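You operate a simulated robot arm through the tools that you are given. There is no shell and no other tool. Be economical: measure what you need, move in short steps, check, and stop when the job is done.

Carry out the task below with a simulated two-armed robot. There is one attempt and no reset: what you move stays moved.

JOB
Hold the red canister steady and swap its dirty foam for the green one.
Fine: unlatch, dirty insert into the blue waste tub, latch again; hold the canister while you unlatch, pull, fit and latch.

Only the result counts: the job must be done as asked and must still hold three seconds after the hand-in. Knocking over, shifting, dropping, spilling or breaking anything else fails it.

ROBOT AND FRAMES
Two 6-joint arms with two-finger grippers on one trunk, on a base that drives. Base frame: it is fixed to the floor where the robot stands at the start and does not move with it; the origin is under the middle of the robot, x ahead of it, y to its left, z up; the surface under the hand at the start is at about z = 0.76. Units: m, rad, N and s.
The left shoulder is at the start at [0.07, 0.176, 1.06], the right one opposite. With the tool pointing down near the work surface each hand reaches from about 0.48 to 0.8 m from the robot's upright axis, wherever it stands, measured 20 degrees to its own side. Places, roughly: blue canister latch [0.6, -0.6, 0.9]; blue waste tub [0.6, -0.4, 0.8]; red canister [0.6, -0.1, 0.8]; red canister latch [0.5, -0.1, 0.9]. Payload 2.45 kg a hand.
The TCP of each hand is the grasp point between the finger pads, 0.026 m short of the fingertips. In the tool frame z runs along the fingers and y along their closing line. The gripper opens to 0.096 m. The gripper's body begins 0.069 m behind the TCP.
Orientation is that of the tool frame in the base frame, as a unit quaternion [x, y, z, w]. With the fingers straight down and closing along the base's y, the tool's x points along the base's -x, its y along +y and its z along -z.

CONTROLS
- The arms move only by the tool send_rows. It takes "left_moves", "right_moves" or both (then of equal length, played together; a hand with none holds still); each is a list of rows, each an object of numbers (a shift or turn left out is 0, a gripper value left out holds the last): "tx", "ty", "tz": the shift along the tool's x, y, z in units of 200 mm (1.0 is 200 mm); "rx", "ry", "rz": the turn, a rotation vector about the tool's x, y, z in units of 45 degrees (1.0 is 45 degrees); "grip": the gripper command, from -1 (fully open) to 1 (shut), values between in proportion. In form: [{"tx": .., "ty": .., "tz": .., "rx": .., "ry": .., "rz": .., "grip": ..}, ...]. A call has 1 to 20 rows; each row is the pose to reach, as a shift and turn from the pose commanded when the call began, along the tool's axes at that moment. A call with a number of a shift or a turn outside -1 to 1 is refused whole. Rows are played at 5 a second. More than 0.05 m and 0.15 rad between two rows, or a gripper value outside its range, and nothing of the call is played. A pose out of reach is approached as far as the arm can. The call stops where the force on the tool passes 40 N (or 10 N more than at its start, if that is more) or the arm is blocked; 0.2 s more then pass. Each finger halts on what it meets, pressing with about 35 N; the grip force reading is that of the motor and also rises with nothing between the fingers. The clock runs only during rows and for 0.2 s after the last one: add rows that repeat a pose to give the fingers time. It gives the time, the measured TCP pose, the force on the tool (base axes), the opening and the grip force at its end, in the units of the frame above (readings bear some noise), with the torque about the TCP (base axes, N m) and any sound that the robot's microphone picked up.
- Cameras (640 x 400 px; columns grow to the right, rows downward): "scene" is now at [0.1381, -0.0254, 1.3862]; the picture's right is [-0.28, -0.96, 0.00], its down [-0.51, 0.15, -0.85] and it looks along [0.82, -0.24, -0.53] (base axes); focal length 267 px, centre (320, 200). "left" rides on the left gripper at [0.082, -0.003, -0.098] in its tool frame; the picture's right is [0.04, 1.00, 0.00], its down [-0.73, 0.03, -0.68] and it looks along [-0.68, 0.03, 0.73] (tool axes); focal length 256 px, centre (320, 200). "right" rides on the right gripper at [0.082, 0.003, -0.098] in its tool frame; the picture's right is [-0.04, 1.00, 0.00], its down [-0.73, -0.03, -0.68] and it looks along [-0.68, -0.03, 0.73] (tool axes); focal length 256 px, centre (320, 200).
- grab_frame(camera): a new picture of that camera. The clock stands still meanwhile.
- lift_body(by): slides the trunk up (or, below 0, down) by that many m; the arms and the scene camera ride with it, the base frame stays. It gives what a move gives, with no picture.
- base_move(legs): drives the robot by 1 to 6 legs, each [ahead, left, turn to the left] in m, m and rad, along the robot's own axes; the way and the turn of a leg run together, so that a leg with both is an arc; at most 1.5 m and 3.142 rad a leg. The arms and the cameras ride along, it lands a little off, and it stops where it bumps. It gives what a move gives.
- pan_tilt(pan, tilt): turns the head with the scene camera to pan (to the left, within 1.501 rad either way) and tilt (down, from -0.506 to 1.204), counted from straight ahead of the robot. It gives what a move gives.
- point_at(camera, pixels): for up to 12 pixels [column, row] of the newest picture of that camera ("zoom" is the newest enlarged one), the place [x, y, z] in the base frame of the surface seen there, good to about 0.002 m. The clock stands still meanwhile.
- inspect(camera, box): a new picture of the part [left, top, right, bottom] of that camera's present view, enlarged. The clock stands still meanwhile.
- close_job(): hands the job in; it is judged then, once.

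Keep the steps short. Do not move on a guess: measure, check each grasp and each placing, and mend mistakes. In all there are 80 turns and 70 pictures (those below and enlarged ones count). Leave the grippers open and the arms clear of the work at the hand-in unless told otherwise, and finish with a single line.

The tools are called after "Call:" as name(argument=value, ...) on one line, values as JSON. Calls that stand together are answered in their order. send_rows: Moves the arms, as the interface text tells. Its arguments: {"type":"object","properties":{"left_moves":{"type":"array"},"right_moves":{"type":"array"}},"required":[]} The other tools are called the same way: lift_body (by) slides the trunk up or down; base_move (legs) drives the base; pan_tilt (pan, tilt) turns the head that bears the scene camera; grab_frame (camera) takes a picture; point_at (camera, pixels) gives the place of the surface under pixels of a picture; inspect (camera, box) takes an enlarged picture of a part of a camera's view; close_job () hands the job in.

At the start:

```text
clock: 0.0
left_position: [0.6249, 0.1561, 1.2501]
left_tcp_rot: [0.0, 1.0, 0.0, 0.0]
left_wrist_force: [0.0, -0.1, 0.0]
left_torque: [0.0, -0.03, 0.0]
left_gripper_width: 0.0961
left_grasp_force: 0.1
right_position: [0.5737, -0.2936, 1.215]
right_tcp_rot: [0.0, 1.0, 0.0, 0.002]
right_wrist_force: [1.1, -0.4, -0.4]
right_torque: [-0.02, -0.03, -0.01]
right_gripper_width: 0.0961
right_grasp_force: 0.1
trunk travel left (down, up): [-0.544, 0.296]
robot x, y, heading: [-0.0001, 0.0008, 0.003]
head pan, tilt: [-0.284, 0.555]
```

scene: 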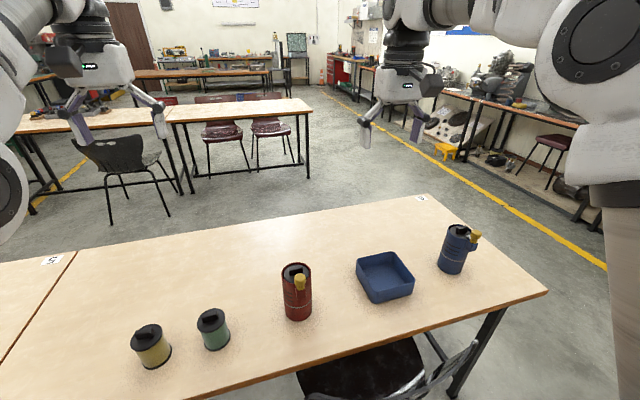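
right: 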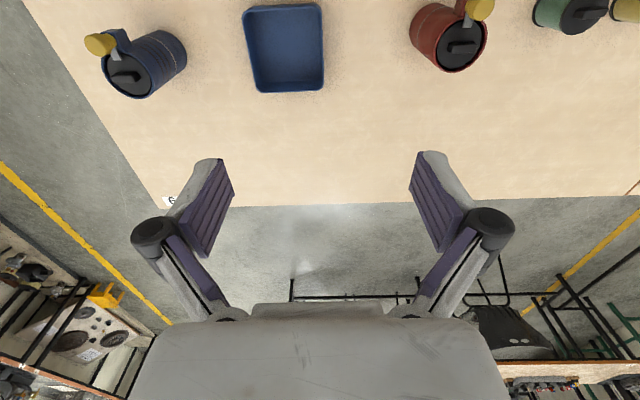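
left: 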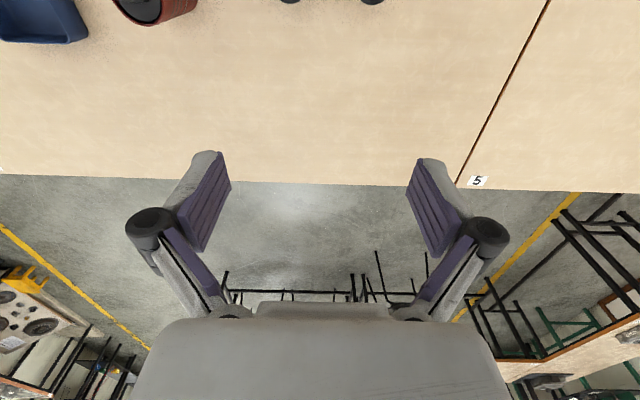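

I see the red canister near (297,290), the green insert near (213,330), the yellow one near (150,345) and the tub near (385,275). I'll enlarge these first.

Call:
inspect(camera="scene", box=[250, 240, 350, 340])

Call:
inspect(camera="right", box=[390, 0, 640, 100])

Call:
inspect(camera="scene", box=[110, 290, 250, 380])

```text
4.00 times, centred on (300, 290) of scene
```

zoom: 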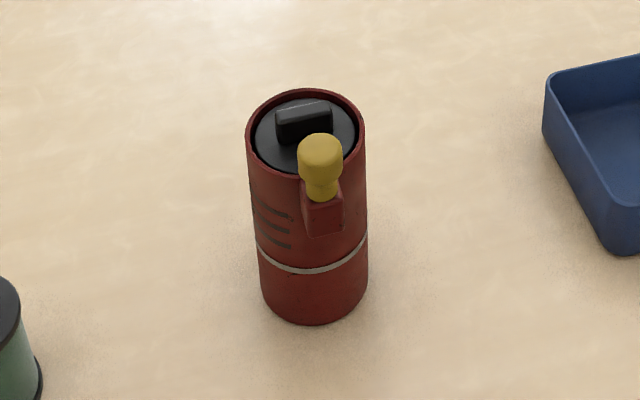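

```text
2.56 times, centred on (515, 50) of right
```

zoom: 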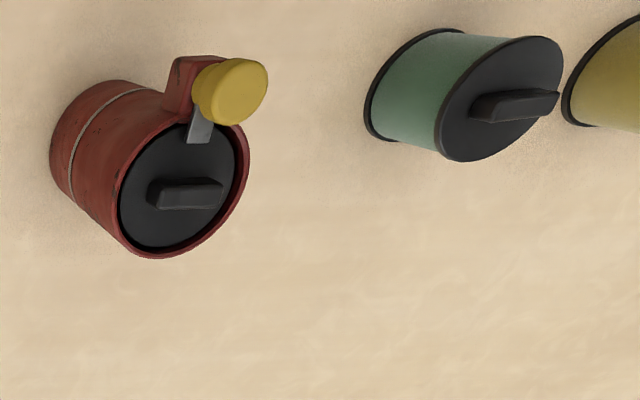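

```text
4.44 times, centred on (180, 335) of scene
```

zoom: 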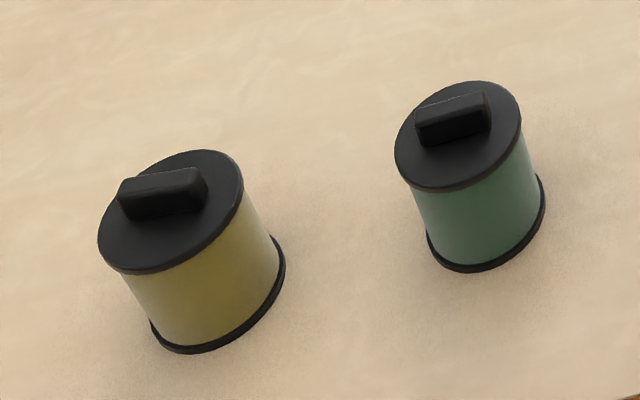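

Next I measure the green insert in this last zoom: lid, handle and base. In the scene view I measure the canister rim, handle and knob, and the tub.

Call:
point_at(camera="zoom", pixels=[[420, 118], [485, 97], [455, 112], [398, 160], [520, 110], [470, 180], [480, 88], [485, 265], [475, 225], [160, 185], [540, 205], [560, 300]])

Call:
inspect(camera="scene", box=[270, 250, 330, 325])

Call:
inspect(camera="scene", box=[340, 210, 500, 310])

```text
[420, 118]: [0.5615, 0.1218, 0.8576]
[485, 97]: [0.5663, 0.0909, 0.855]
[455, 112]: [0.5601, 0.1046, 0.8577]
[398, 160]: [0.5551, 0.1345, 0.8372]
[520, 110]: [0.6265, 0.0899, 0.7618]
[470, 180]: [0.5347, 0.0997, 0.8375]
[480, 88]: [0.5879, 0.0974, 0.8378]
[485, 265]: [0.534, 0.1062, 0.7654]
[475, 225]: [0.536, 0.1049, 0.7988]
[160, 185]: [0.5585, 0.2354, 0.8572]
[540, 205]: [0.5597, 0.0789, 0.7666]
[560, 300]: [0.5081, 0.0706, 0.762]
```

```text
5.33 times, centred on (300, 288) of scene
```

zoom: 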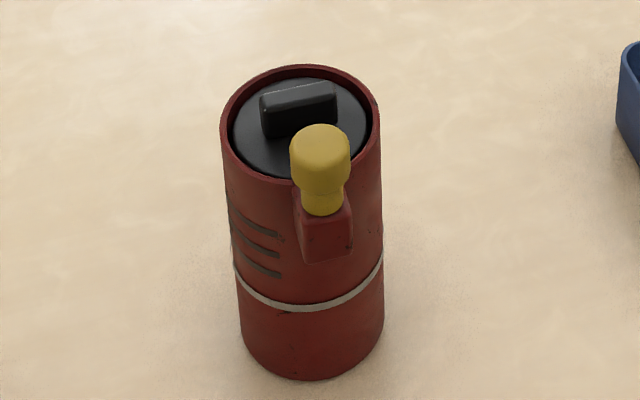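

```text
4.00 times, centred on (420, 260) of scene
```

zoom: 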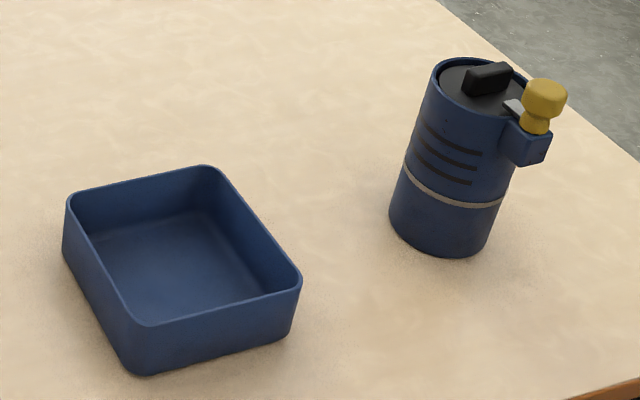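

Now I measure the tub in the current zoom, and the red canister from the scene picture.

Call:
point_at(camera="zoom", pixels=[[70, 200], [210, 168], [298, 285], [145, 322], [170, 260], [120, 270], [215, 245], [140, 370]])

Call:
point_at(camera="scene", pixels=[[296, 263], [283, 270], [309, 268], [290, 268], [302, 267], [300, 278], [300, 284], [300, 287], [301, 295], [297, 310], [290, 310], [305, 310]])

```text
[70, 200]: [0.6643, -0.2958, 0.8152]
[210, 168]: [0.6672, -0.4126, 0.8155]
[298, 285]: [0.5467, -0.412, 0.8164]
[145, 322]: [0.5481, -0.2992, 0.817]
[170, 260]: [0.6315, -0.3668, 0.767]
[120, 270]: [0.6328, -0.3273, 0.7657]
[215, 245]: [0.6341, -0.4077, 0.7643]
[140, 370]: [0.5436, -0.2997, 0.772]
```

```text
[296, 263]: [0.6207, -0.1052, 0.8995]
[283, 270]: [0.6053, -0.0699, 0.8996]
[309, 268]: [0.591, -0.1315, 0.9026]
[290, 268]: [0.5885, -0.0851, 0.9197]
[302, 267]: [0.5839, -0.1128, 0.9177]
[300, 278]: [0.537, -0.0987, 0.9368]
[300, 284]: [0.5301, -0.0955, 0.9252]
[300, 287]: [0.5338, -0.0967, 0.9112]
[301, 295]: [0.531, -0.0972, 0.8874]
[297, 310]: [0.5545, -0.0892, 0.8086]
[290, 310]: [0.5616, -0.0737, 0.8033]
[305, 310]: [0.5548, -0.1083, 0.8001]
```

The canister is near (0.59,-0.10), with its top at z 0.90. The handle top is about 0.92, and the knob is near (0.54,-0.097) with its top at 0.937. The tub spans x 0.545–0.667 and y -0.413–-0.297. I'll bring the right hand camera closer to study the latch.

Call:
send_rows(right_moves=[{"tx": 0.08, "ty": 0.16, "tz": 0.1}, {"tx": 0.16, "ty": 0.32, "tz": 0.2}, {"tx": 0.24, "ty": 0.48, "tz": 0.3}, {"tx": 0.32, "ty": 0.64, "tz": 0.4}, {"tx": 0.4, "ty": 0.8, "tz": 0.5}, {"tx": 0.5, "ty": 0.96, "tz": 0.6}, {"tx": 0.5, "ty": 0.96, "tz": 0.75}])

Call:
grab_frame(camera="right")

```text
clock: 1.6
left_position: [0.6247, 0.1559, 1.2509]
left_tcp_rot: [0.0, 1.0, 0.0, 0.001]
left_wrist_force: [0.6, 0.0, 0.0]
left_torque: [0.02, -0.02, -0.01]
left_gripper_width: 0.0959
left_grasp_force: 0.0
right_position: [0.4792, -0.1196, 1.0793]
right_tcp_rot: [0.007, 1.0, 0.024, 0.009]
right_wrist_force: [0.2, -0.1, -0.3]
right_torque: [-0.02, -0.01, 0.01]
right_gripper_width: 0.0962
right_grasp_force: 0.0
right hand out of reach, approached as far as the arm can: row 6, 7
trunk travel left (down, up): [-0.544, 0.296]
robot x, y, heading: [-0.0016, -0.0023, 0.001]
head pan, tilt: [-0.284, 0.555]
```

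```text
61 pictures are left
```

right: 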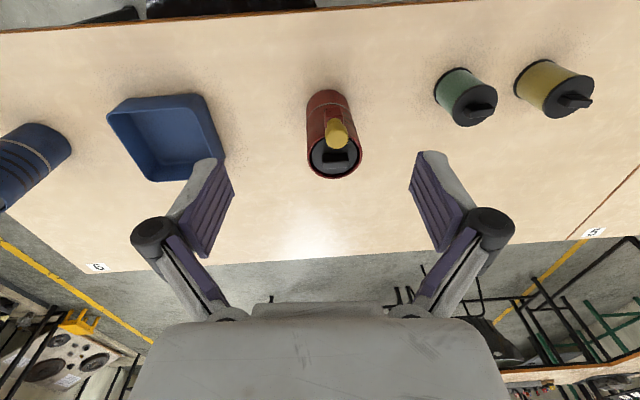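

The latch is near (337,132) in this picture. I'll enlarge it.

Call:
inspect(camera="right", box=[290, 75, 380, 190])

```text
3.48 times, centred on (335, 132) of right
```

zoom: 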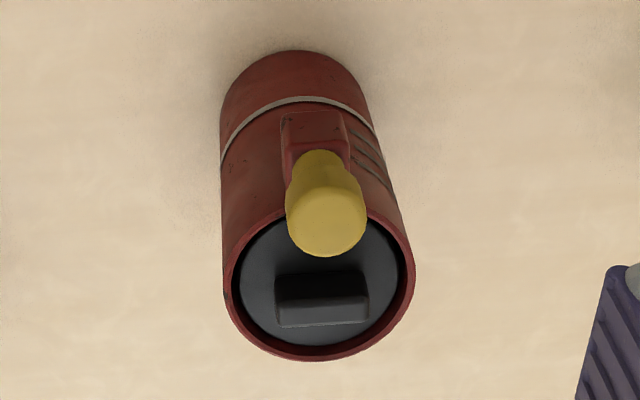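

I now measure the knob, block, rim and handle in this zoom.

Call:
point_at(camera="zoom", pixels=[[328, 225], [292, 215], [362, 215], [325, 245], [320, 165], [315, 130], [285, 295], [362, 290], [230, 290], [410, 280], [330, 355], [260, 250]])

Call:
point_at(camera="right", pixels=[[340, 8], [480, 106], [467, 107], [493, 104], [480, 125], [330, 95]])

```text
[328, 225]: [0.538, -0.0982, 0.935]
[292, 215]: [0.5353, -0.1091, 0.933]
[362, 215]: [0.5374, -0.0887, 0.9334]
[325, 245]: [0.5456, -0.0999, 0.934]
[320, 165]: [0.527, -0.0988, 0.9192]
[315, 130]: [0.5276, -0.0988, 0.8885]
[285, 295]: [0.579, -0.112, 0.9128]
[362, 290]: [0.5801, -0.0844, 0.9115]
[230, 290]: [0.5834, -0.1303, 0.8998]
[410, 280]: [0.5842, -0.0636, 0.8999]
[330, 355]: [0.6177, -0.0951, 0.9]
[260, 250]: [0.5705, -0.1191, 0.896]
```

```text
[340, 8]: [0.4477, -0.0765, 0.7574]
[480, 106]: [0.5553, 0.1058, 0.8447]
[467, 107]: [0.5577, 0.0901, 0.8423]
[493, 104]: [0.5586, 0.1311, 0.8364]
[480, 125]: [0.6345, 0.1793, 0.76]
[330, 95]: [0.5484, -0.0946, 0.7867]
```

The knob is at about (0.537,-0.098) with its top at 0.936. The canister axis is at about (0.584,-0.097), radius about 0.035. The left hand will hold the body from the +y side, tilted 45° down. I start turning it high up while the right hand backs off.

Call:
send_rows(left_moves=[{"tx": 0.05, "ty": -0.05, "tz": 0.12, "rz": 0.166}, {"tx": 0.1, "ty": -0.1, "tz": 0.24, "rz": 0.333}, {"tx": 0.15, "ty": -0.14, "tz": 0.36, "rz": 0.5}, {"tx": 0.2, "ty": -0.19, "tz": 0.48, "rz": 0.666}, {"tx": 0.26, "ty": -0.24, "tz": 0.6, "rz": 0.833}, {"tx": 0.325, "ty": -0.28, "tz": 0.72, "rz": 1.0}], right_moves=[{"tx": -0.04, "ty": -0.12}, {"tx": -0.08, "ty": -0.24}, {"tx": -0.12, "ty": -0.36}, {"tx": -0.16, "ty": -0.48}, {"tx": -0.2, "ty": -0.6}, {"tx": -0.2, "ty": -0.7}])

Call:
send_rows(left_moves=[{"rx": 0.037, "ry": -0.14, "rz": 0.09}, {"rx": 0.075, "ry": -0.28, "rz": 0.181}, {"rx": 0.112, "ry": -0.42, "rz": 0.271}, {"rx": 0.15, "ry": -0.56, "rz": 0.361}, {"rx": 0.187, "ry": -0.7, "rz": 0.452}, {"rx": 0.224, "ry": -0.84, "rz": 0.542}, {"rx": 0.262, "ry": -0.977, "rz": 0.632}, {"rx": 0.262, "ry": -0.977, "rz": 0.632}])

```text
clock: 3.0
left_position: [0.5593, 0.0984, 1.1047]
left_tcp_rot: [0.384, 0.923, 0.0, 0.0]
left_wrist_force: [-1.9, -0.4, -0.6]
left_torque: [0.06, -0.04, 0.02]
left_gripper_width: 0.0961
left_grasp_force: 0.1
right_position: [0.519, -0.2539, 1.0679]
right_tcp_rot: [0.0, 1.0, 0.001, 0.0]
right_wrist_force: [-0.3, -1.0, -0.2]
right_torque: [-0.01, -0.04, -0.02]
right_gripper_width: 0.0961
right_grasp_force: 0.0
trunk travel left (down, up): [-0.544, 0.296]
robot x, y, heading: [-0.0033, -0.0003, -0.001]
head pan, tilt: [-0.284, 0.555]
```

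```text
clock: 4.8
left_position: [0.5586, 0.1012, 1.1054]
left_tcp_rot: [0.563, 0.732, -0.234, 0.304]
left_wrist_force: [0.0, 0.4, 0.1]
left_torque: [0.01, 0.01, 0.03]
left_gripper_width: 0.0958
left_grasp_force: 0.0
right_position: [0.5187, -0.2527, 1.0663]
right_tcp_rot: [-0.001, 1.0, 0.0, 0.001]
right_wrist_force: [-0.5, 0.6, -0.9]
right_torque: [0.01, 0.05, 0.0]
right_gripper_width: 0.096
right_grasp_force: 0.1
trunk travel left (down, up): [-0.544, 0.296]
robot x, y, heading: [0.003, -0.0023, 0.003]
head pan, tilt: [-0.284, 0.555]
```

The left tool axis is now (0.18,-0.68,-0.71), as planned. I move it to a pre-grasp short of the canister.

Call:
send_rows(left_moves=[{"tx": 0.06, "ty": -0.025, "tz": 0.18}, {"tx": 0.12, "ty": -0.05, "tz": 0.36}, {"tx": 0.18, "ty": -0.07, "tz": 0.54}, {"tx": 0.24, "ty": -0.095, "tz": 0.7}, {"tx": 0.3, "ty": -0.12, "tz": 0.84}, {"tx": 0.345, "ty": -0.136, "tz": 0.95}, {"tx": 0.345, "ty": -0.136, "tz": 0.95}])

Call:
grab_frame(camera="left")

Call:
grab_frame(camera="scene")

```text
clock: 6.4
left_position: [0.5546, 0.0134, 0.9235]
left_tcp_rot: [0.563, 0.733, -0.233, 0.303]
left_wrist_force: [0.8, -0.3, -0.4]
left_torque: [-0.02, 0.0, 0.02]
left_gripper_width: 0.0961
left_grasp_force: 0.0
right_position: [0.5184, -0.2524, 1.0683]
right_tcp_rot: [0.0, 1.0, 0.0, 0.0]
right_wrist_force: [0.5, 0.5, -0.1]
right_torque: [0.02, -0.01, -0.02]
right_gripper_width: 0.096
right_grasp_force: 0.1
trunk travel left (down, up): [-0.544, 0.296]
robot x, y, heading: [0.0006, -0.0007, 0.001]
head pan, tilt: [-0.284, 0.555]
```

```text
59 pictures are left
```

left: 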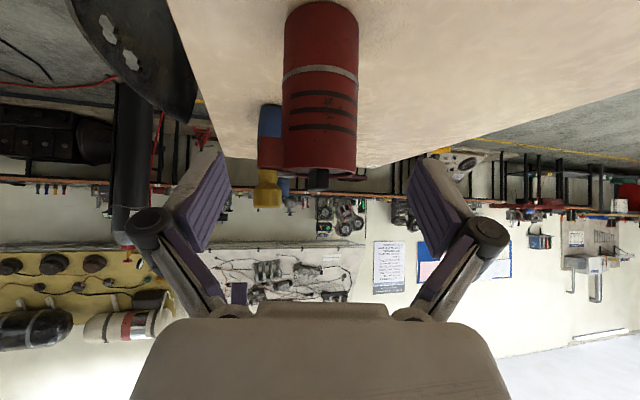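

```text
58 pictures are left
```

scene: 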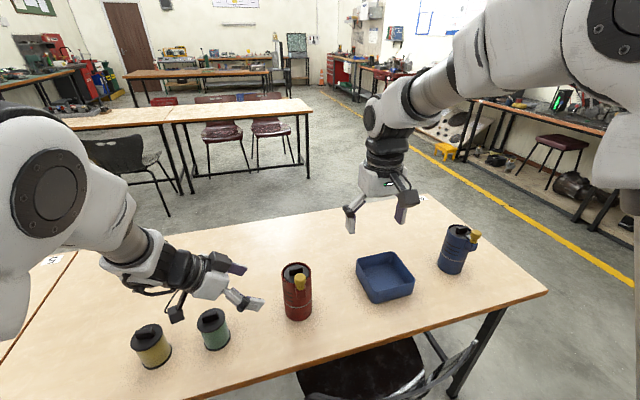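

A dark box under the left hand at (177,315) sits near the inserts. I measure its underside before closing in.

Call:
point_at(camera="scene", pixels=[[177, 318], [172, 312], [182, 314], [178, 300], [205, 290], [240, 300]])

Call:
inspect(camera="scene", box=[130, 230, 330, 355])

```text
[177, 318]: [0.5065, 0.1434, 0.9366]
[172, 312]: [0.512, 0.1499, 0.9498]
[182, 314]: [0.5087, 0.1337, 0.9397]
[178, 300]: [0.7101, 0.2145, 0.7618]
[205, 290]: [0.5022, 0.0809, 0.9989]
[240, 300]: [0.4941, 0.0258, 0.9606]
```

```text
3.20 times, centred on (230, 292) of scene
```

zoom: 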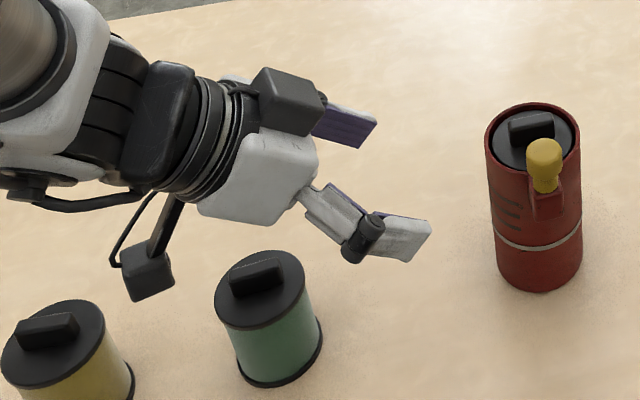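

The upper box on the left hand, at zoom (290,85), might come close to the canister top. I measure it.

Call:
point_at(camera="zoom", pixels=[[258, 75], [315, 85], [290, 72], [300, 100], [255, 110], [300, 135], [318, 100], [380, 120], [365, 230], [410, 230], [270, 180]])

```text
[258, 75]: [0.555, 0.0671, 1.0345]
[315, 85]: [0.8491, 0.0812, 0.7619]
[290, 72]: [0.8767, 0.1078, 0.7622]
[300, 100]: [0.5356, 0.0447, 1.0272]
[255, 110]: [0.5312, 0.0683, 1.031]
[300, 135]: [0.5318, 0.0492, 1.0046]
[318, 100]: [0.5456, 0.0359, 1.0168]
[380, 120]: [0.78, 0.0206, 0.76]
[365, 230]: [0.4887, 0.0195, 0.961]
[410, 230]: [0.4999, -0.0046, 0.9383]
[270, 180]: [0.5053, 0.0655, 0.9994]
```

At 45° the upper box would meet the canister. So I go shallower (30° down) and turn the approach to azimuth -60°, first lifting a little.

Call:
send_rows(left_moves=[{"tx": -0.15, "ty": -0.03, "tz": -0.03}, {"tx": -0.19, "ty": -0.06, "tz": -0.04, "rx": -0.088, "ry": -0.11, "rz": -0.068}, {"tx": -0.23, "ty": -0.09, "tz": -0.05, "rx": -0.177, "ry": -0.22, "rz": -0.136}, {"tx": -0.265, "ty": -0.114, "tz": -0.064, "rx": -0.265, "ry": -0.331, "rz": -0.204}, {"tx": -0.265, "ty": -0.114, "tz": -0.064, "rx": -0.265, "ry": -0.331, "rz": -0.204}])

```text
clock: 7.8
left_position: [0.5609, 0.0143, 0.987]
left_tcp_rot: [0.392, 0.752, -0.27, 0.456]
left_wrist_force: [-0.2, -0.4, -0.3]
left_torque: [0.0, -0.04, 0.0]
left_gripper_width: 0.0962
left_grasp_force: 0.0
left hand out of reach, approached as far as the arm can: row 3, 4, 5
right_position: [0.5189, -0.2527, 1.0668]
right_tcp_rot: [0.001, 1.0, -0.001, 0.001]
right_wrist_force: [-0.2, 0.6, -0.3]
right_torque: [0.0, 0.03, 0.01]
right_gripper_width: 0.0957
right_grasp_force: 0.0
trunk travel left (down, up): [-0.544, 0.296]
robot x, y, heading: [0.0003, 0.003, 0.001]
head pan, tilt: [-0.284, 0.555]
stopped in row 5 (left hand): the arm was blocked; the commanded pose is now the measured one
```

The arm was too folded to reach that pose. I'll back the base off about 0.10 m so the left arm has room; both hands are high and clear.

Call:
base_move(legs=[[-0.1, 0, 0]])

```text
clock: 8.9
left_position: [0.4599, 0.0131, 0.9874]
left_tcp_rot: [0.395, 0.751, -0.271, 0.455]
left_wrist_force: [-0.3, 0.6, -0.4]
left_torque: [0.03, -0.01, -0.01]
left_gripper_width: 0.0961
left_grasp_force: 0.0
right_position: [0.4189, -0.2523, 1.0683]
right_tcp_rot: [0.001, 1.0, 0.0, 0.001]
right_wrist_force: [0.1, 0.4, -0.6]
right_torque: [0.02, -0.05, -0.01]
right_gripper_width: 0.0964
right_grasp_force: 0.1
trunk travel left (down, up): [-0.544, 0.296]
robot x, y, heading: [-0.1011, 0.0001, 0.0]
head pan, tilt: [-0.284, 0.555]
```

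I read the new left tool axes. Now I move to above the pre-grasp, then down to (0.5415,-0.028,0.87).

Call:
send_rows(left_moves=[{"tx": 0.0, "ty": 0.12, "tz": 0.2}, {"tx": -0.017, "ty": 0.24, "tz": 0.43}, {"tx": 0.1, "ty": 0.245, "tz": 0.49}, {"tx": 0.22, "ty": 0.25, "tz": 0.55}, {"tx": 0.342, "ty": 0.259, "tz": 0.606}, {"tx": 0.342, "ty": 0.259, "tz": 0.606}])

Call:
inspect(camera="left", box=[120, 0, 520, 250])

Call:
grab_frame(camera="scene")

```text
refused: row 2 steps farther than a row can; nothing moved
```

```text
1.60 times, centred on (320, 125) of left
```

zoom: 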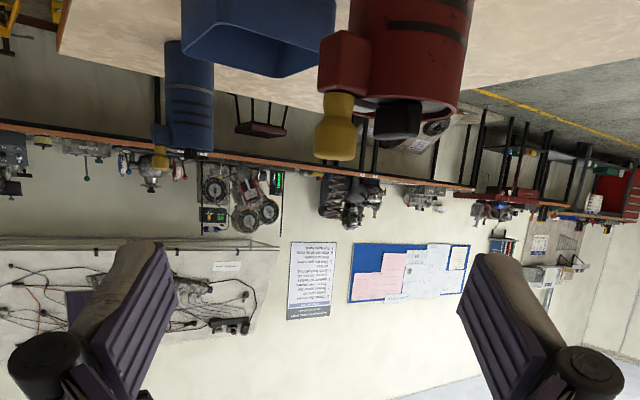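

```text
55 pictures are left
```

scene: 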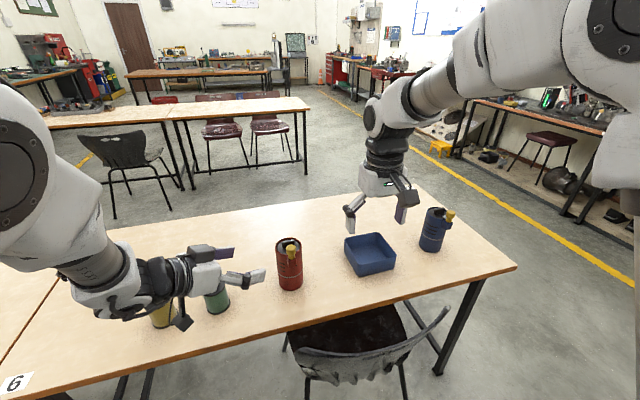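

The call was refused because one row's step was slightly too long. I resend it with smaller steps.

Call:
send_rows(left_moves=[{"tx": 0.0, "ty": 0.1, "tz": 0.18}, {"tx": -0.01, "ty": 0.2, "tz": 0.36}, {"tx": -0.017, "ty": 0.24, "tz": 0.43}, {"tx": 0.1, "ty": 0.245, "tz": 0.49}, {"tx": 0.22, "ty": 0.25, "tz": 0.55}, {"tx": 0.342, "ty": 0.259, "tz": 0.606}, {"tx": 0.342, "ty": 0.259, "tz": 0.606}])

Call:
inspect(camera="left", box=[120, 0, 520, 250])

Call:
inspect(camera="scene", box=[110, 200, 350, 350])

```text
clock: 10.6
left_position: [0.541, -0.0281, 0.8686]
left_tcp_rot: [0.394, 0.752, -0.269, 0.454]
left_wrist_force: [0.8, 0.2, 0.4]
left_torque: [0.0, 0.01, 0.02]
left_gripper_width: 0.0959
left_grasp_force: 0.1
right_position: [0.4184, -0.2534, 1.0673]
right_tcp_rot: [0.002, 1.0, 0.0, 0.001]
right_wrist_force: [-0.6, 0.6, -0.2]
right_torque: [-0.02, -0.05, -0.02]
right_gripper_width: 0.096
right_grasp_force: 0.1
trunk travel left (down, up): [-0.544, 0.296]
robot x, y, heading: [-0.0994, -0.0024, -0.002]
head pan, tilt: [-0.284, 0.555]
```

```text
1.60 times, centred on (320, 125) of left
```

zoom: 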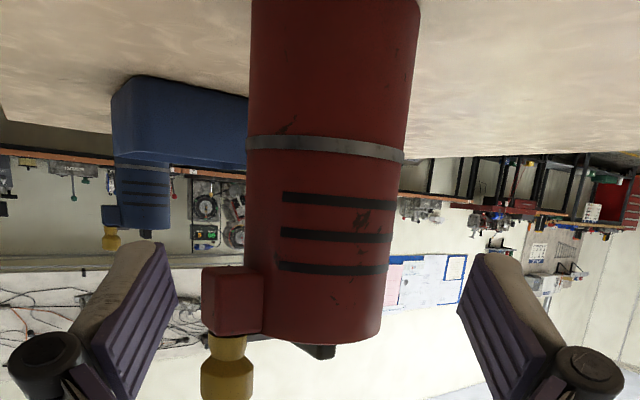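

```text
2.67 times, centred on (230, 275) of scene
```

zoom: 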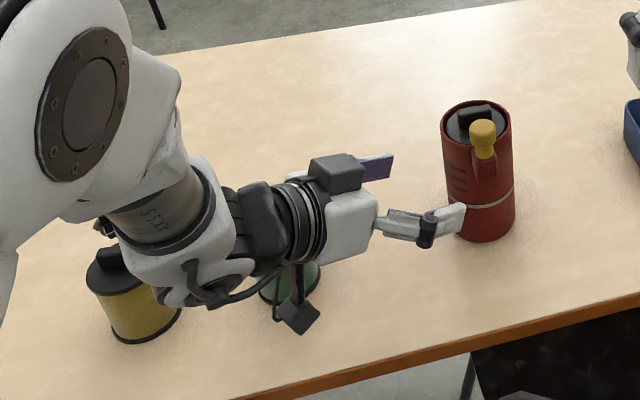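

The fingers straddle the canister and clear the latch block. I advance 0.08 m along the tool axis.

Call:
send_rows(left_moves=[{"tz": 0.12}, {"tz": 0.24}, {"tz": 0.33}, {"tz": 0.4}, {"tz": 0.4}])

Call:
inspect(camera="scene", box=[150, 210, 350, 335])

Call:
inspect(camera="left", box=[120, 0, 520, 250])

```text
clock: 11.8
left_position: [0.5794, -0.088, 0.8357]
left_tcp_rot: [0.394, 0.751, -0.271, 0.455]
left_wrist_force: [-0.1, -0.8, 0.0]
left_torque: [0.02, 0.0, 0.0]
left_gripper_width: 0.096
left_grasp_force: 0.0
right_position: [0.4188, -0.2517, 1.067]
right_tcp_rot: [0.001, 1.0, 0.001, 0.001]
right_wrist_force: [-0.3, -0.2, -0.3]
right_torque: [0.0, 0.01, 0.0]
right_gripper_width: 0.0959
right_grasp_force: 0.0
trunk travel left (down, up): [-0.544, 0.296]
robot x, y, heading: [-0.1016, -0.0023, -0.003]
head pan, tilt: [-0.284, 0.555]
```

```text
3.20 times, centred on (250, 272) of scene
```

zoom: 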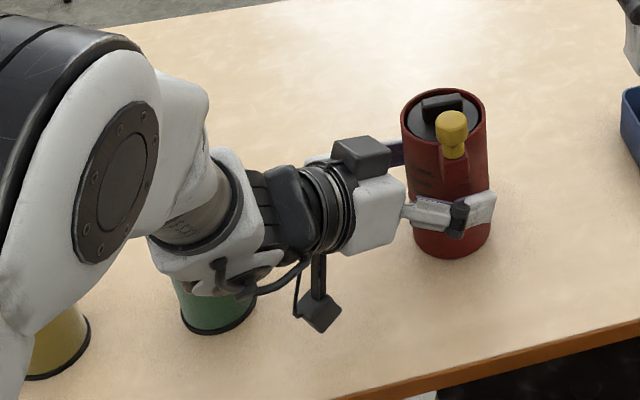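

```text
1.60 times, centred on (320, 125) of left
```

zoom: 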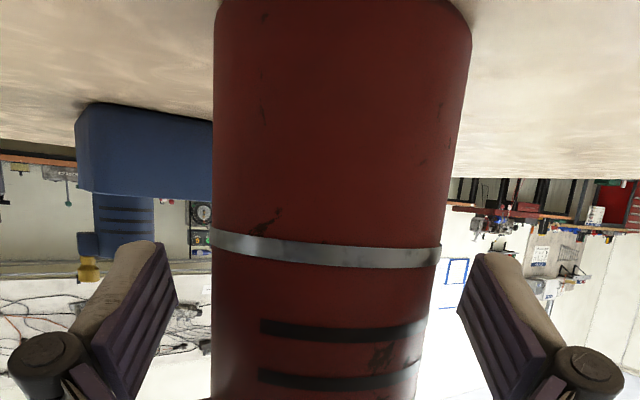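

The canister is well centred between the fingers, so I close the left gripper on it.

Call:
send_rows(left_moves=[{"grip": -0.4}, {"grip": 0.0}, {"grip": 1.0}, {"grip": 1.0}])

Call:
inspect(camera="scene", box=[240, 220, 340, 310])

```text
clock: 12.8
left_position: [0.5795, -0.0871, 0.8358]
left_tcp_rot: [0.394, 0.751, -0.27, 0.454]
left_wrist_force: [2.1, 1.3, 2.5]
left_torque: [0.16, -0.29, 0.02]
left_gripper_width: 0.0719
left_grasp_force: 34.7
right_position: [0.4188, -0.2527, 1.0663]
right_tcp_rot: [0.0, 1.0, 0.0, 0.0]
right_wrist_force: [0.1, -0.8, -0.4]
right_torque: [-0.04, 0.0, 0.03]
right_gripper_width: 0.0959
right_grasp_force: 0.0
trunk travel left (down, up): [-0.544, 0.296]
robot x, y, heading: [-0.0997, -0.0011, 0.003]
head pan, tilt: [-0.284, 0.555]
```

```text
4.44 times, centred on (290, 265) of scene
```

zoom: 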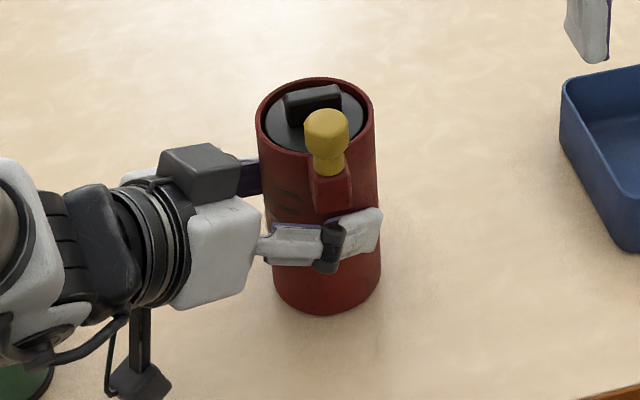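

It is held at 0.072 m opening with 35 N. I measure the knob and handle again.

Call:
point_at(camera="zoom", pixels=[[326, 118], [308, 125], [346, 125], [326, 145], [328, 165], [332, 185], [290, 100], [338, 92], [260, 120], [376, 115], [318, 82], [298, 140]])

```text
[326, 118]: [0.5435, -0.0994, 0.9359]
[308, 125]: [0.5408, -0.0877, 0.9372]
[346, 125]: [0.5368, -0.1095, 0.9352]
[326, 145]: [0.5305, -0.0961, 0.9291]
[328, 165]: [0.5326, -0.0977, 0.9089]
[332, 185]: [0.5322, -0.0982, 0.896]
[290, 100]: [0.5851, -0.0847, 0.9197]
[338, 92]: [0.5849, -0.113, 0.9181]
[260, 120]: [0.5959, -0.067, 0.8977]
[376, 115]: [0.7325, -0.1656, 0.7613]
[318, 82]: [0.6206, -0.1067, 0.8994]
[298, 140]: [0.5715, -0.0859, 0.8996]
```

The knob axis is about (0.539,-0.0985). I bring the right hand above it, half open, and check the left box height at (235,172).

Call:
point_at(camera="zoom", pixels=[[232, 155], [236, 172], [205, 175], [170, 155], [215, 148]])

Call:
send_rows(right_moves=[{"tx": -0.12, "ty": 0.15, "tz": 0.03, "grip": -0.5}, {"tx": -0.24, "ty": 0.3, "tz": 0.07, "grip": 0.0}, {"tx": -0.36, "ty": 0.45, "tz": 0.12, "grip": 0.1}, {"tx": -0.48, "ty": 0.6, "tz": 0.18}, {"tx": -0.6, "ty": 0.77, "tz": 0.235}, {"tx": -0.6, "ty": 0.77, "tz": 0.235}])

Call:
inspect(camera="right", box=[160, 0, 480, 200])

```text
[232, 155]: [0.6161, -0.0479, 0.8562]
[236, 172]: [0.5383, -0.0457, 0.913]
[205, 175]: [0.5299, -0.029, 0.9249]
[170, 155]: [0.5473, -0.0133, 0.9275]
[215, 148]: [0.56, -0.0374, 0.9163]
```

```text
clock: 14.2
left_position: [0.5787, -0.0881, 0.8364]
left_tcp_rot: [0.395, 0.752, -0.27, 0.454]
left_wrist_force: [0.0, -0.1, 3.1]
left_torque: [0.12, -0.24, 0.04]
left_gripper_width: 0.0716
left_grasp_force: 35.3
right_position: [0.5404, -0.0993, 1.0207]
right_tcp_rot: [0.002, 1.0, 0.0, 0.001]
right_wrist_force: [0.7, -0.3, 1.0]
right_torque: [0.0, -0.03, 0.0]
right_gripper_width: 0.043
right_grasp_force: 0.0
trunk travel left (down, up): [-0.544, 0.296]
robot x, y, heading: [-0.1008, -0.0038, -0.003]
head pan, tilt: [-0.284, 0.555]
```

```text
2.00 times, centred on (320, 100) of right
```

zoom: 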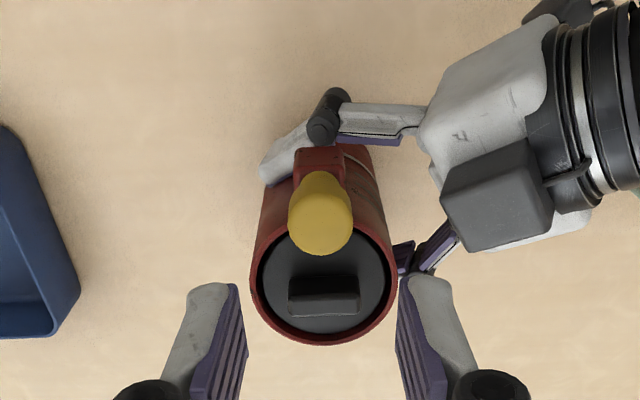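

The fingers are aligned with the knob. I descend to TCP z about 0.938 and then close gently.

Call:
send_rows(right_moves=[{"tz": 0.15}, {"tz": 0.28}, {"tz": 0.36}, {"tz": 0.415}, {"tz": 0.415}])

Call:
inspect(camera="scene", box=[240, 190, 340, 290])

```text
clock: 15.3
left_position: [0.579, -0.0867, 0.8354]
left_tcp_rot: [0.395, 0.751, -0.271, 0.454]
left_wrist_force: [-1.1, 1.5, 2.8]
left_torque: [0.11, -0.11, 0.04]
left_gripper_width: 0.0716
left_grasp_force: 35.1
right_position: [0.5406, -0.0995, 0.9381]
right_tcp_rot: [0.001, 1.0, 0.0, 0.0]
right_wrist_force: [0.1, 0.0, 0.2]
right_torque: [-0.01, 0.01, 0.02]
right_gripper_width: 0.0434
right_grasp_force: 0.1
trunk travel left (down, up): [-0.544, 0.296]
robot x, y, heading: [-0.0996, 0.0023, -0.006]
head pan, tilt: [-0.284, 0.555]
```

```text
4.00 times, centred on (290, 240) of scene
```

zoom: 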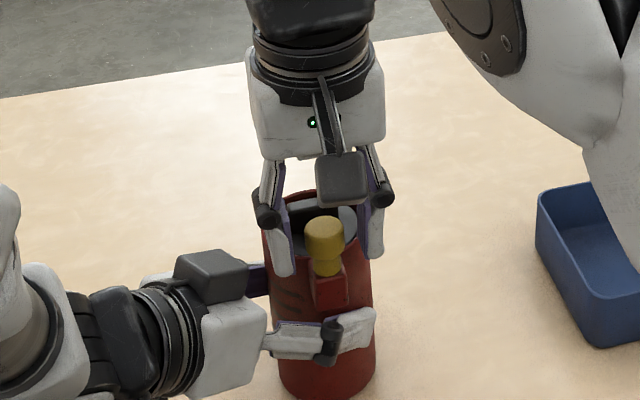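

The fingers flank the knob. I close on it.

Call:
send_rows(right_moves=[{"grip": 0.4}, {"grip": 0.7}, {"grip": 1.0}, {"grip": 1.0}])

```text
clock: 16.4
left_position: [0.5803, -0.0872, 0.8361]
left_tcp_rot: [0.394, 0.751, -0.27, 0.455]
left_wrist_force: [1.7, -7.8, 1.6]
left_torque: [0.97, -0.31, 0.36]
left_gripper_width: 0.0715
left_grasp_force: 35.0
right_position: [0.5406, -0.098, 0.9378]
right_tcp_rot: [0.0, 1.0, 0.0, 0.0]
right_wrist_force: [-2.1, 9.1, 2.1]
right_torque: [0.14, 0.17, 0.02]
right_gripper_width: 0.0232
right_grasp_force: 34.8
trunk travel left (down, up): [-0.544, 0.296]
robot x, y, heading: [-0.0983, -0.001, -0.003]
head pan, tilt: [-0.284, 0.555]
```

The knob is gripped (0.023 m wide) with a 9 N side load. I ease the hand 1 mm to +y, then test a small turn.

Call:
send_rows(right_moves=[{"ty": 0.005}, {"ty": 0.007}, {"ty": 0.007, "rz": 0.1}, {"ty": 0.007, "rz": 0.2}, {"ty": 0.007, "rz": 0.2}])

```text
clock: 17.6
left_position: [0.5792, -0.088, 0.8349]
left_tcp_rot: [0.395, 0.751, -0.271, 0.454]
left_wrist_force: [-14.0, -1.2, 8.1]
left_torque: [0.24, -0.7, -0.17]
left_gripper_width: 0.0715
left_grasp_force: 35.0
right_position: [0.5406, -0.098, 0.9367]
right_tcp_rot: [0.08, 0.997, -0.001, 0.001]
right_wrist_force: [14.8, 0.6, -2.4]
right_torque: [-0.19, -1.11, 0.01]
right_gripper_width: 0.0231
right_grasp_force: 34.6
trunk travel left (down, up): [-0.544, 0.296]
robot x, y, heading: [-0.0965, -0.001, -0.001]
head pan, tilt: [-0.284, 0.555]
```

The turn gave no torque about z but a 15 N force along x. I look at the tongue and knob.

Call:
inspect(camera="right", box=[220, 20, 420, 200])

Call:
inspect(camera="scene", box=[270, 210, 330, 270])

```text
2.22 times, centred on (320, 110) of right
```

zoom: 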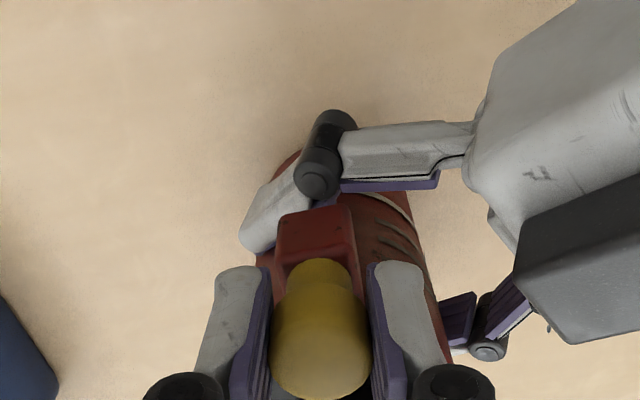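

```text
6.67 times, centred on (300, 240) of scene
```

zoom: 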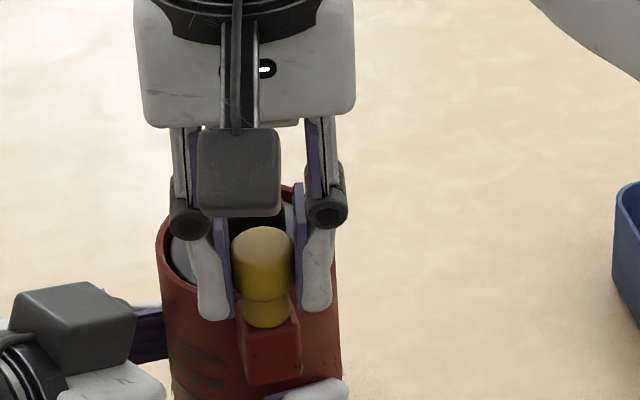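

It isn't clear from the pictures. I go back to zero turn and read the force for comparison.

Call:
send_rows(right_moves=[{"rz": -0.1}, {"rz": -0.2}, {"rz": -0.2}])

Call:
send_rows(right_moves=[{"rz": -0.1}, {"rz": -0.2}, {"rz": -0.2}])

```text
clock: 18.4
left_position: [0.5789, -0.0887, 0.8354]
left_tcp_rot: [0.394, 0.751, -0.271, 0.455]
left_wrist_force: [-10.2, -2.5, 2.8]
left_torque: [-0.02, -1.03, -0.22]
left_gripper_width: 0.0713
left_grasp_force: 35.4
right_position: [0.5398, -0.099, 0.9377]
right_tcp_rot: [-0.001, 1.0, 0.001, 0.001]
right_wrist_force: [12.1, -0.6, 3.2]
right_torque: [-0.05, -0.58, 0.01]
right_gripper_width: 0.0234
right_grasp_force: 34.9
trunk travel left (down, up): [-0.544, 0.296]
robot x, y, heading: [-0.1011, 0.0016, -0.002]
head pan, tilt: [-0.284, 0.555]
```

```text
clock: 19.1
left_position: [0.5795, -0.0881, 0.8355]
left_tcp_rot: [0.394, 0.751, -0.271, 0.455]
left_wrist_force: [3.9, -2.9, -4.4]
left_torque: [0.14, -0.25, 0.01]
left_gripper_width: 0.0716
left_grasp_force: 34.8
right_position: [0.5387, -0.0982, 0.938]
right_tcp_rot: [-0.078, 0.997, 0.0, 0.0]
right_wrist_force: [-5.7, 0.6, 11.1]
right_torque: [-0.07, 0.26, -0.03]
right_gripper_width: 0.0228
right_grasp_force: 34.9
trunk travel left (down, up): [-0.544, 0.296]
robot x, y, heading: [-0.102, 0.002, -0.005]
head pan, tilt: [-0.284, 0.555]
```

There is almost no torque about z either way, so the knob seems to swivel with the hand. I turn further in the −rz direction (counter-clockwise from above) to about 45° and look at the tongue.

Call:
send_rows(right_moves=[{"rz": -0.15}, {"rz": -0.3}, {"rz": -0.45}, {"rz": -0.6}, {"rz": -0.75}, {"rz": -0.75}])

Call:
inspect(camera="right", box=[220, 20, 420, 200])

Call:
inspect(camera="scene", box=[270, 210, 330, 270])

```text
clock: 20.6
left_position: [0.5797, -0.0874, 0.8356]
left_tcp_rot: [0.394, 0.751, -0.27, 0.455]
left_wrist_force: [-2.6, 10.7, 1.6]
left_torque: [-0.26, -0.67, -0.29]
left_gripper_width: 0.0714
left_grasp_force: 35.1
right_position: [0.5388, -0.0971, 0.9372]
right_tcp_rot: [-0.365, 0.931, 0.0, 0.001]
right_wrist_force: [4.2, -8.7, 1.1]
right_torque: [-0.35, -0.06, -0.08]
right_gripper_width: 0.0225
right_grasp_force: 35.0
trunk travel left (down, up): [-0.544, 0.296]
robot x, y, heading: [-0.0971, -0.0001, -0.001]
head pan, tilt: [-0.284, 0.555]
```

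```text
2.22 times, centred on (320, 110) of right
```

zoom: 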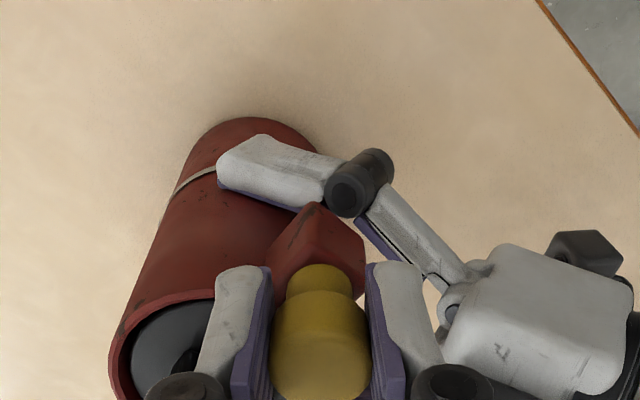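

```text
6.67 times, centred on (300, 240) of scene
```

zoom: 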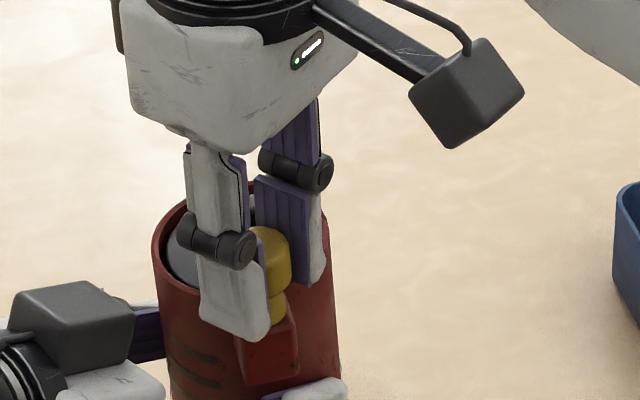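

The tongue is hidden. I open the right gripper and lift 0.09 m to look.

Call:
send_rows(right_moves=[{"grip": 0.5}, {"grip": 0.1}, {"tz": -0.15}, {"tz": -0.3}, {"tz": -0.45}, {"tz": -0.45}])

Call:
inspect(camera="right", box=[220, 20, 420, 200])

Call:
inspect(camera="scene", box=[260, 210, 340, 270])

```text
clock: 21.9
left_position: [0.5783, -0.0882, 0.8354]
left_tcp_rot: [0.395, 0.751, -0.271, 0.456]
left_wrist_force: [0.3, 0.4, 4.4]
left_torque: [0.11, -0.1, -0.01]
left_gripper_width: 0.0713
left_grasp_force: 35.0
right_position: [0.5381, -0.0968, 1.0274]
right_tcp_rot: [-0.364, 0.931, 0.0, 0.001]
right_wrist_force: [-0.4, -0.1, -0.7]
right_torque: [-0.03, -0.02, 0.01]
right_gripper_width: 0.0434
right_grasp_force: 0.1
trunk travel left (down, up): [-0.544, 0.296]
robot x, y, heading: [-0.0962, -0.0019, -0.006]
head pan, tilt: [-0.284, 0.555]
```

```text
2.22 times, centred on (320, 110) of right
```

zoom: 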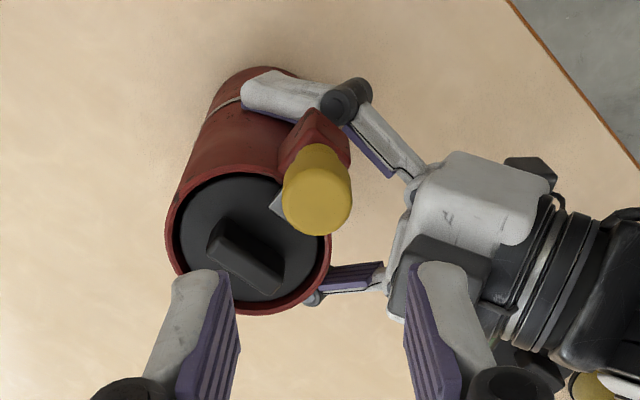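

```text
6.67 times, centred on (300, 240) of scene
```

zoom: 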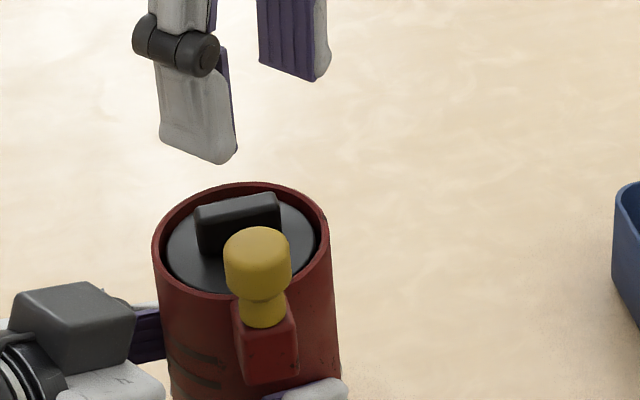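

The tongue shows at about (275,203) in that zoom. I enlarge more.

Call:
inspect(camera="right", box=[285, 70, 345, 125])

```text
7.27 times, centred on (315, 98) of right
```

zoom: 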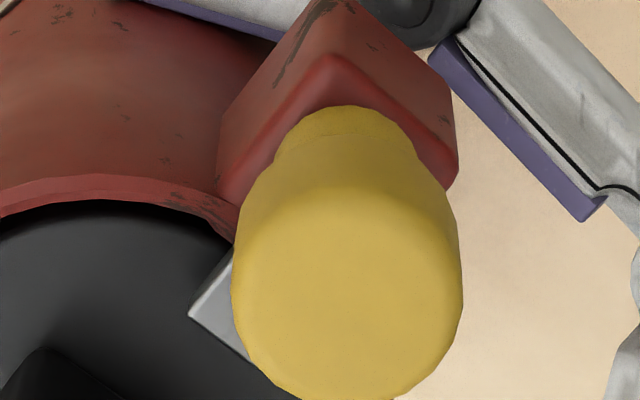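

The tongue still points to the lid centre, so the plain twist did not move the latch. I measure tongue, knob and block here.

Call:
point_at(camera="zoom", pixels=[[195, 312], [215, 310], [232, 340], [230, 275], [345, 270], [250, 280], [455, 270], [345, 385], [340, 120], [335, 70], [230, 215], [60, 300]])

Call:
inspect(camera="left", box=[200, 150, 440, 300])

```text
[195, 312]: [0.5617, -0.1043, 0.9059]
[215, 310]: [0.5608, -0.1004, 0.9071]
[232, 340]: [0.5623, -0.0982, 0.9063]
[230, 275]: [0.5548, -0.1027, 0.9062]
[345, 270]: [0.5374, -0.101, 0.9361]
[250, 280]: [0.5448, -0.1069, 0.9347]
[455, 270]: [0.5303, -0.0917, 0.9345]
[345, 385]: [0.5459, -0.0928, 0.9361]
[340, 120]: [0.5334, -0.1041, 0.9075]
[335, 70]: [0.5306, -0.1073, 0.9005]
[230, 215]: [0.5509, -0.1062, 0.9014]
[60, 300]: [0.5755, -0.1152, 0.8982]
```

```text
2.67 times, centred on (320, 225) of left
```

zoom: 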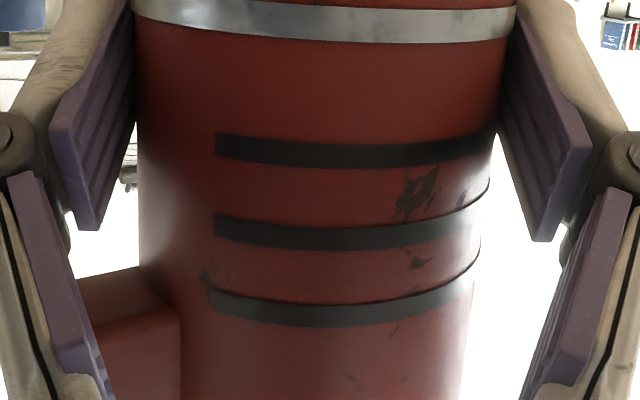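

The tongue spans x up to 0.562 at z 0.906, just above the rim. Twisting alone slipped or spun free, so I regrip the knob and test a small upward pull (about 2 mm).

Call:
send_rows(right_moves=[{"tz": 0.15}, {"tz": 0.3}, {"tz": 0.455}, {"tz": 0.455, "grip": 0.5}, {"tz": 0.455, "grip": 1.0}, {"tz": 0.455, "grip": 1.0}, {"tz": 0.45, "grip": 1.0}, {"tz": 0.445, "grip": 1.0}, {"tz": 0.445, "grip": 1.0}])

```text
clock: 23.9
left_position: [0.5806, -0.0875, 0.8356]
left_tcp_rot: [0.395, 0.751, -0.271, 0.455]
left_wrist_force: [-11.4, -1.4, 17.7]
left_torque: [-0.1, -0.16, -0.13]
left_gripper_width: 0.0714
left_grasp_force: 34.7
right_position: [0.5394, -0.0979, 0.9372]
right_tcp_rot: [-0.364, 0.931, 0.001, 0.001]
right_wrist_force: [11.9, 0.5, -17.5]
right_torque: [-0.04, -0.14, 0.01]
right_gripper_width: 0.0223
right_grasp_force: 35.1
trunk travel left (down, up): [-0.544, 0.296]
robot x, y, heading: [-0.0997, 0.0015, 0.001]
head pan, tilt: [-0.284, 0.555]
```

A 17 N upward pull gives no motion, so it is not a lift latch. While turning counter-clockwise the torque was slightly resisting; clockwise it was zero. I relax the pull and turn clockwise.

Call:
send_rows(right_moves=[{"tz": 0.01}, {"tz": 0.01, "rz": 0.16}, {"tz": 0.01, "rz": 0.32}, {"tz": 0.01, "rz": 0.48}, {"tz": 0.01, "rz": 0.64}, {"tz": 0.01, "rz": 0.8}, {"tz": 0.01, "rz": 0.96}, {"tz": 0.01, "rz": 0.96}])

Call:
send_rows(right_moves=[{"rz": 0.16}, {"rz": 0.32}, {"rz": 0.48}, {"rz": 0.64}, {"rz": 0.8}, {"rz": 0.96}, {"rz": 0.96}])

```text
clock: 25.8
left_position: [0.5798, -0.0882, 0.8336]
left_tcp_rot: [0.395, 0.752, -0.27, 0.454]
left_wrist_force: [-3.0, -4.5, -7.7]
left_torque: [0.7, -0.28, 0.16]
left_gripper_width: 0.0713
left_grasp_force: 35.2
right_position: [0.5415, -0.0972, 0.936]
right_tcp_rot: [0.005, 1.0, 0.0, 0.0]
right_wrist_force: [1.7, 5.5, 4.1]
right_torque: [-0.13, -0.1, 0.01]
right_gripper_width: 0.0227
right_grasp_force: 35.4
trunk travel left (down, up): [-0.544, 0.296]
robot x, y, heading: [-0.0986, -0.0011, -0.005]
head pan, tilt: [-0.284, 0.555]
```

```text
clock: 27.4
left_position: [0.5791, -0.0872, 0.8355]
left_tcp_rot: [0.395, 0.751, -0.271, 0.454]
left_wrist_force: [-3.4, -7.8, -10.1]
left_torque: [0.85, -0.83, -0.02]
left_gripper_width: 0.0712
left_grasp_force: 35.1
right_position: [0.5397, -0.0964, 0.9357]
right_tcp_rot: [0.373, 0.928, 0.001, -0.001]
right_wrist_force: [3.3, 6.6, 8.4]
right_torque: [-0.07, 0.11, 0.26]
right_gripper_width: 0.023
right_grasp_force: 35.3
trunk travel left (down, up): [-0.544, 0.296]
robot x, y, heading: [-0.1, 0.0022, 0.0]
head pan, tilt: [-0.284, 0.555]
```

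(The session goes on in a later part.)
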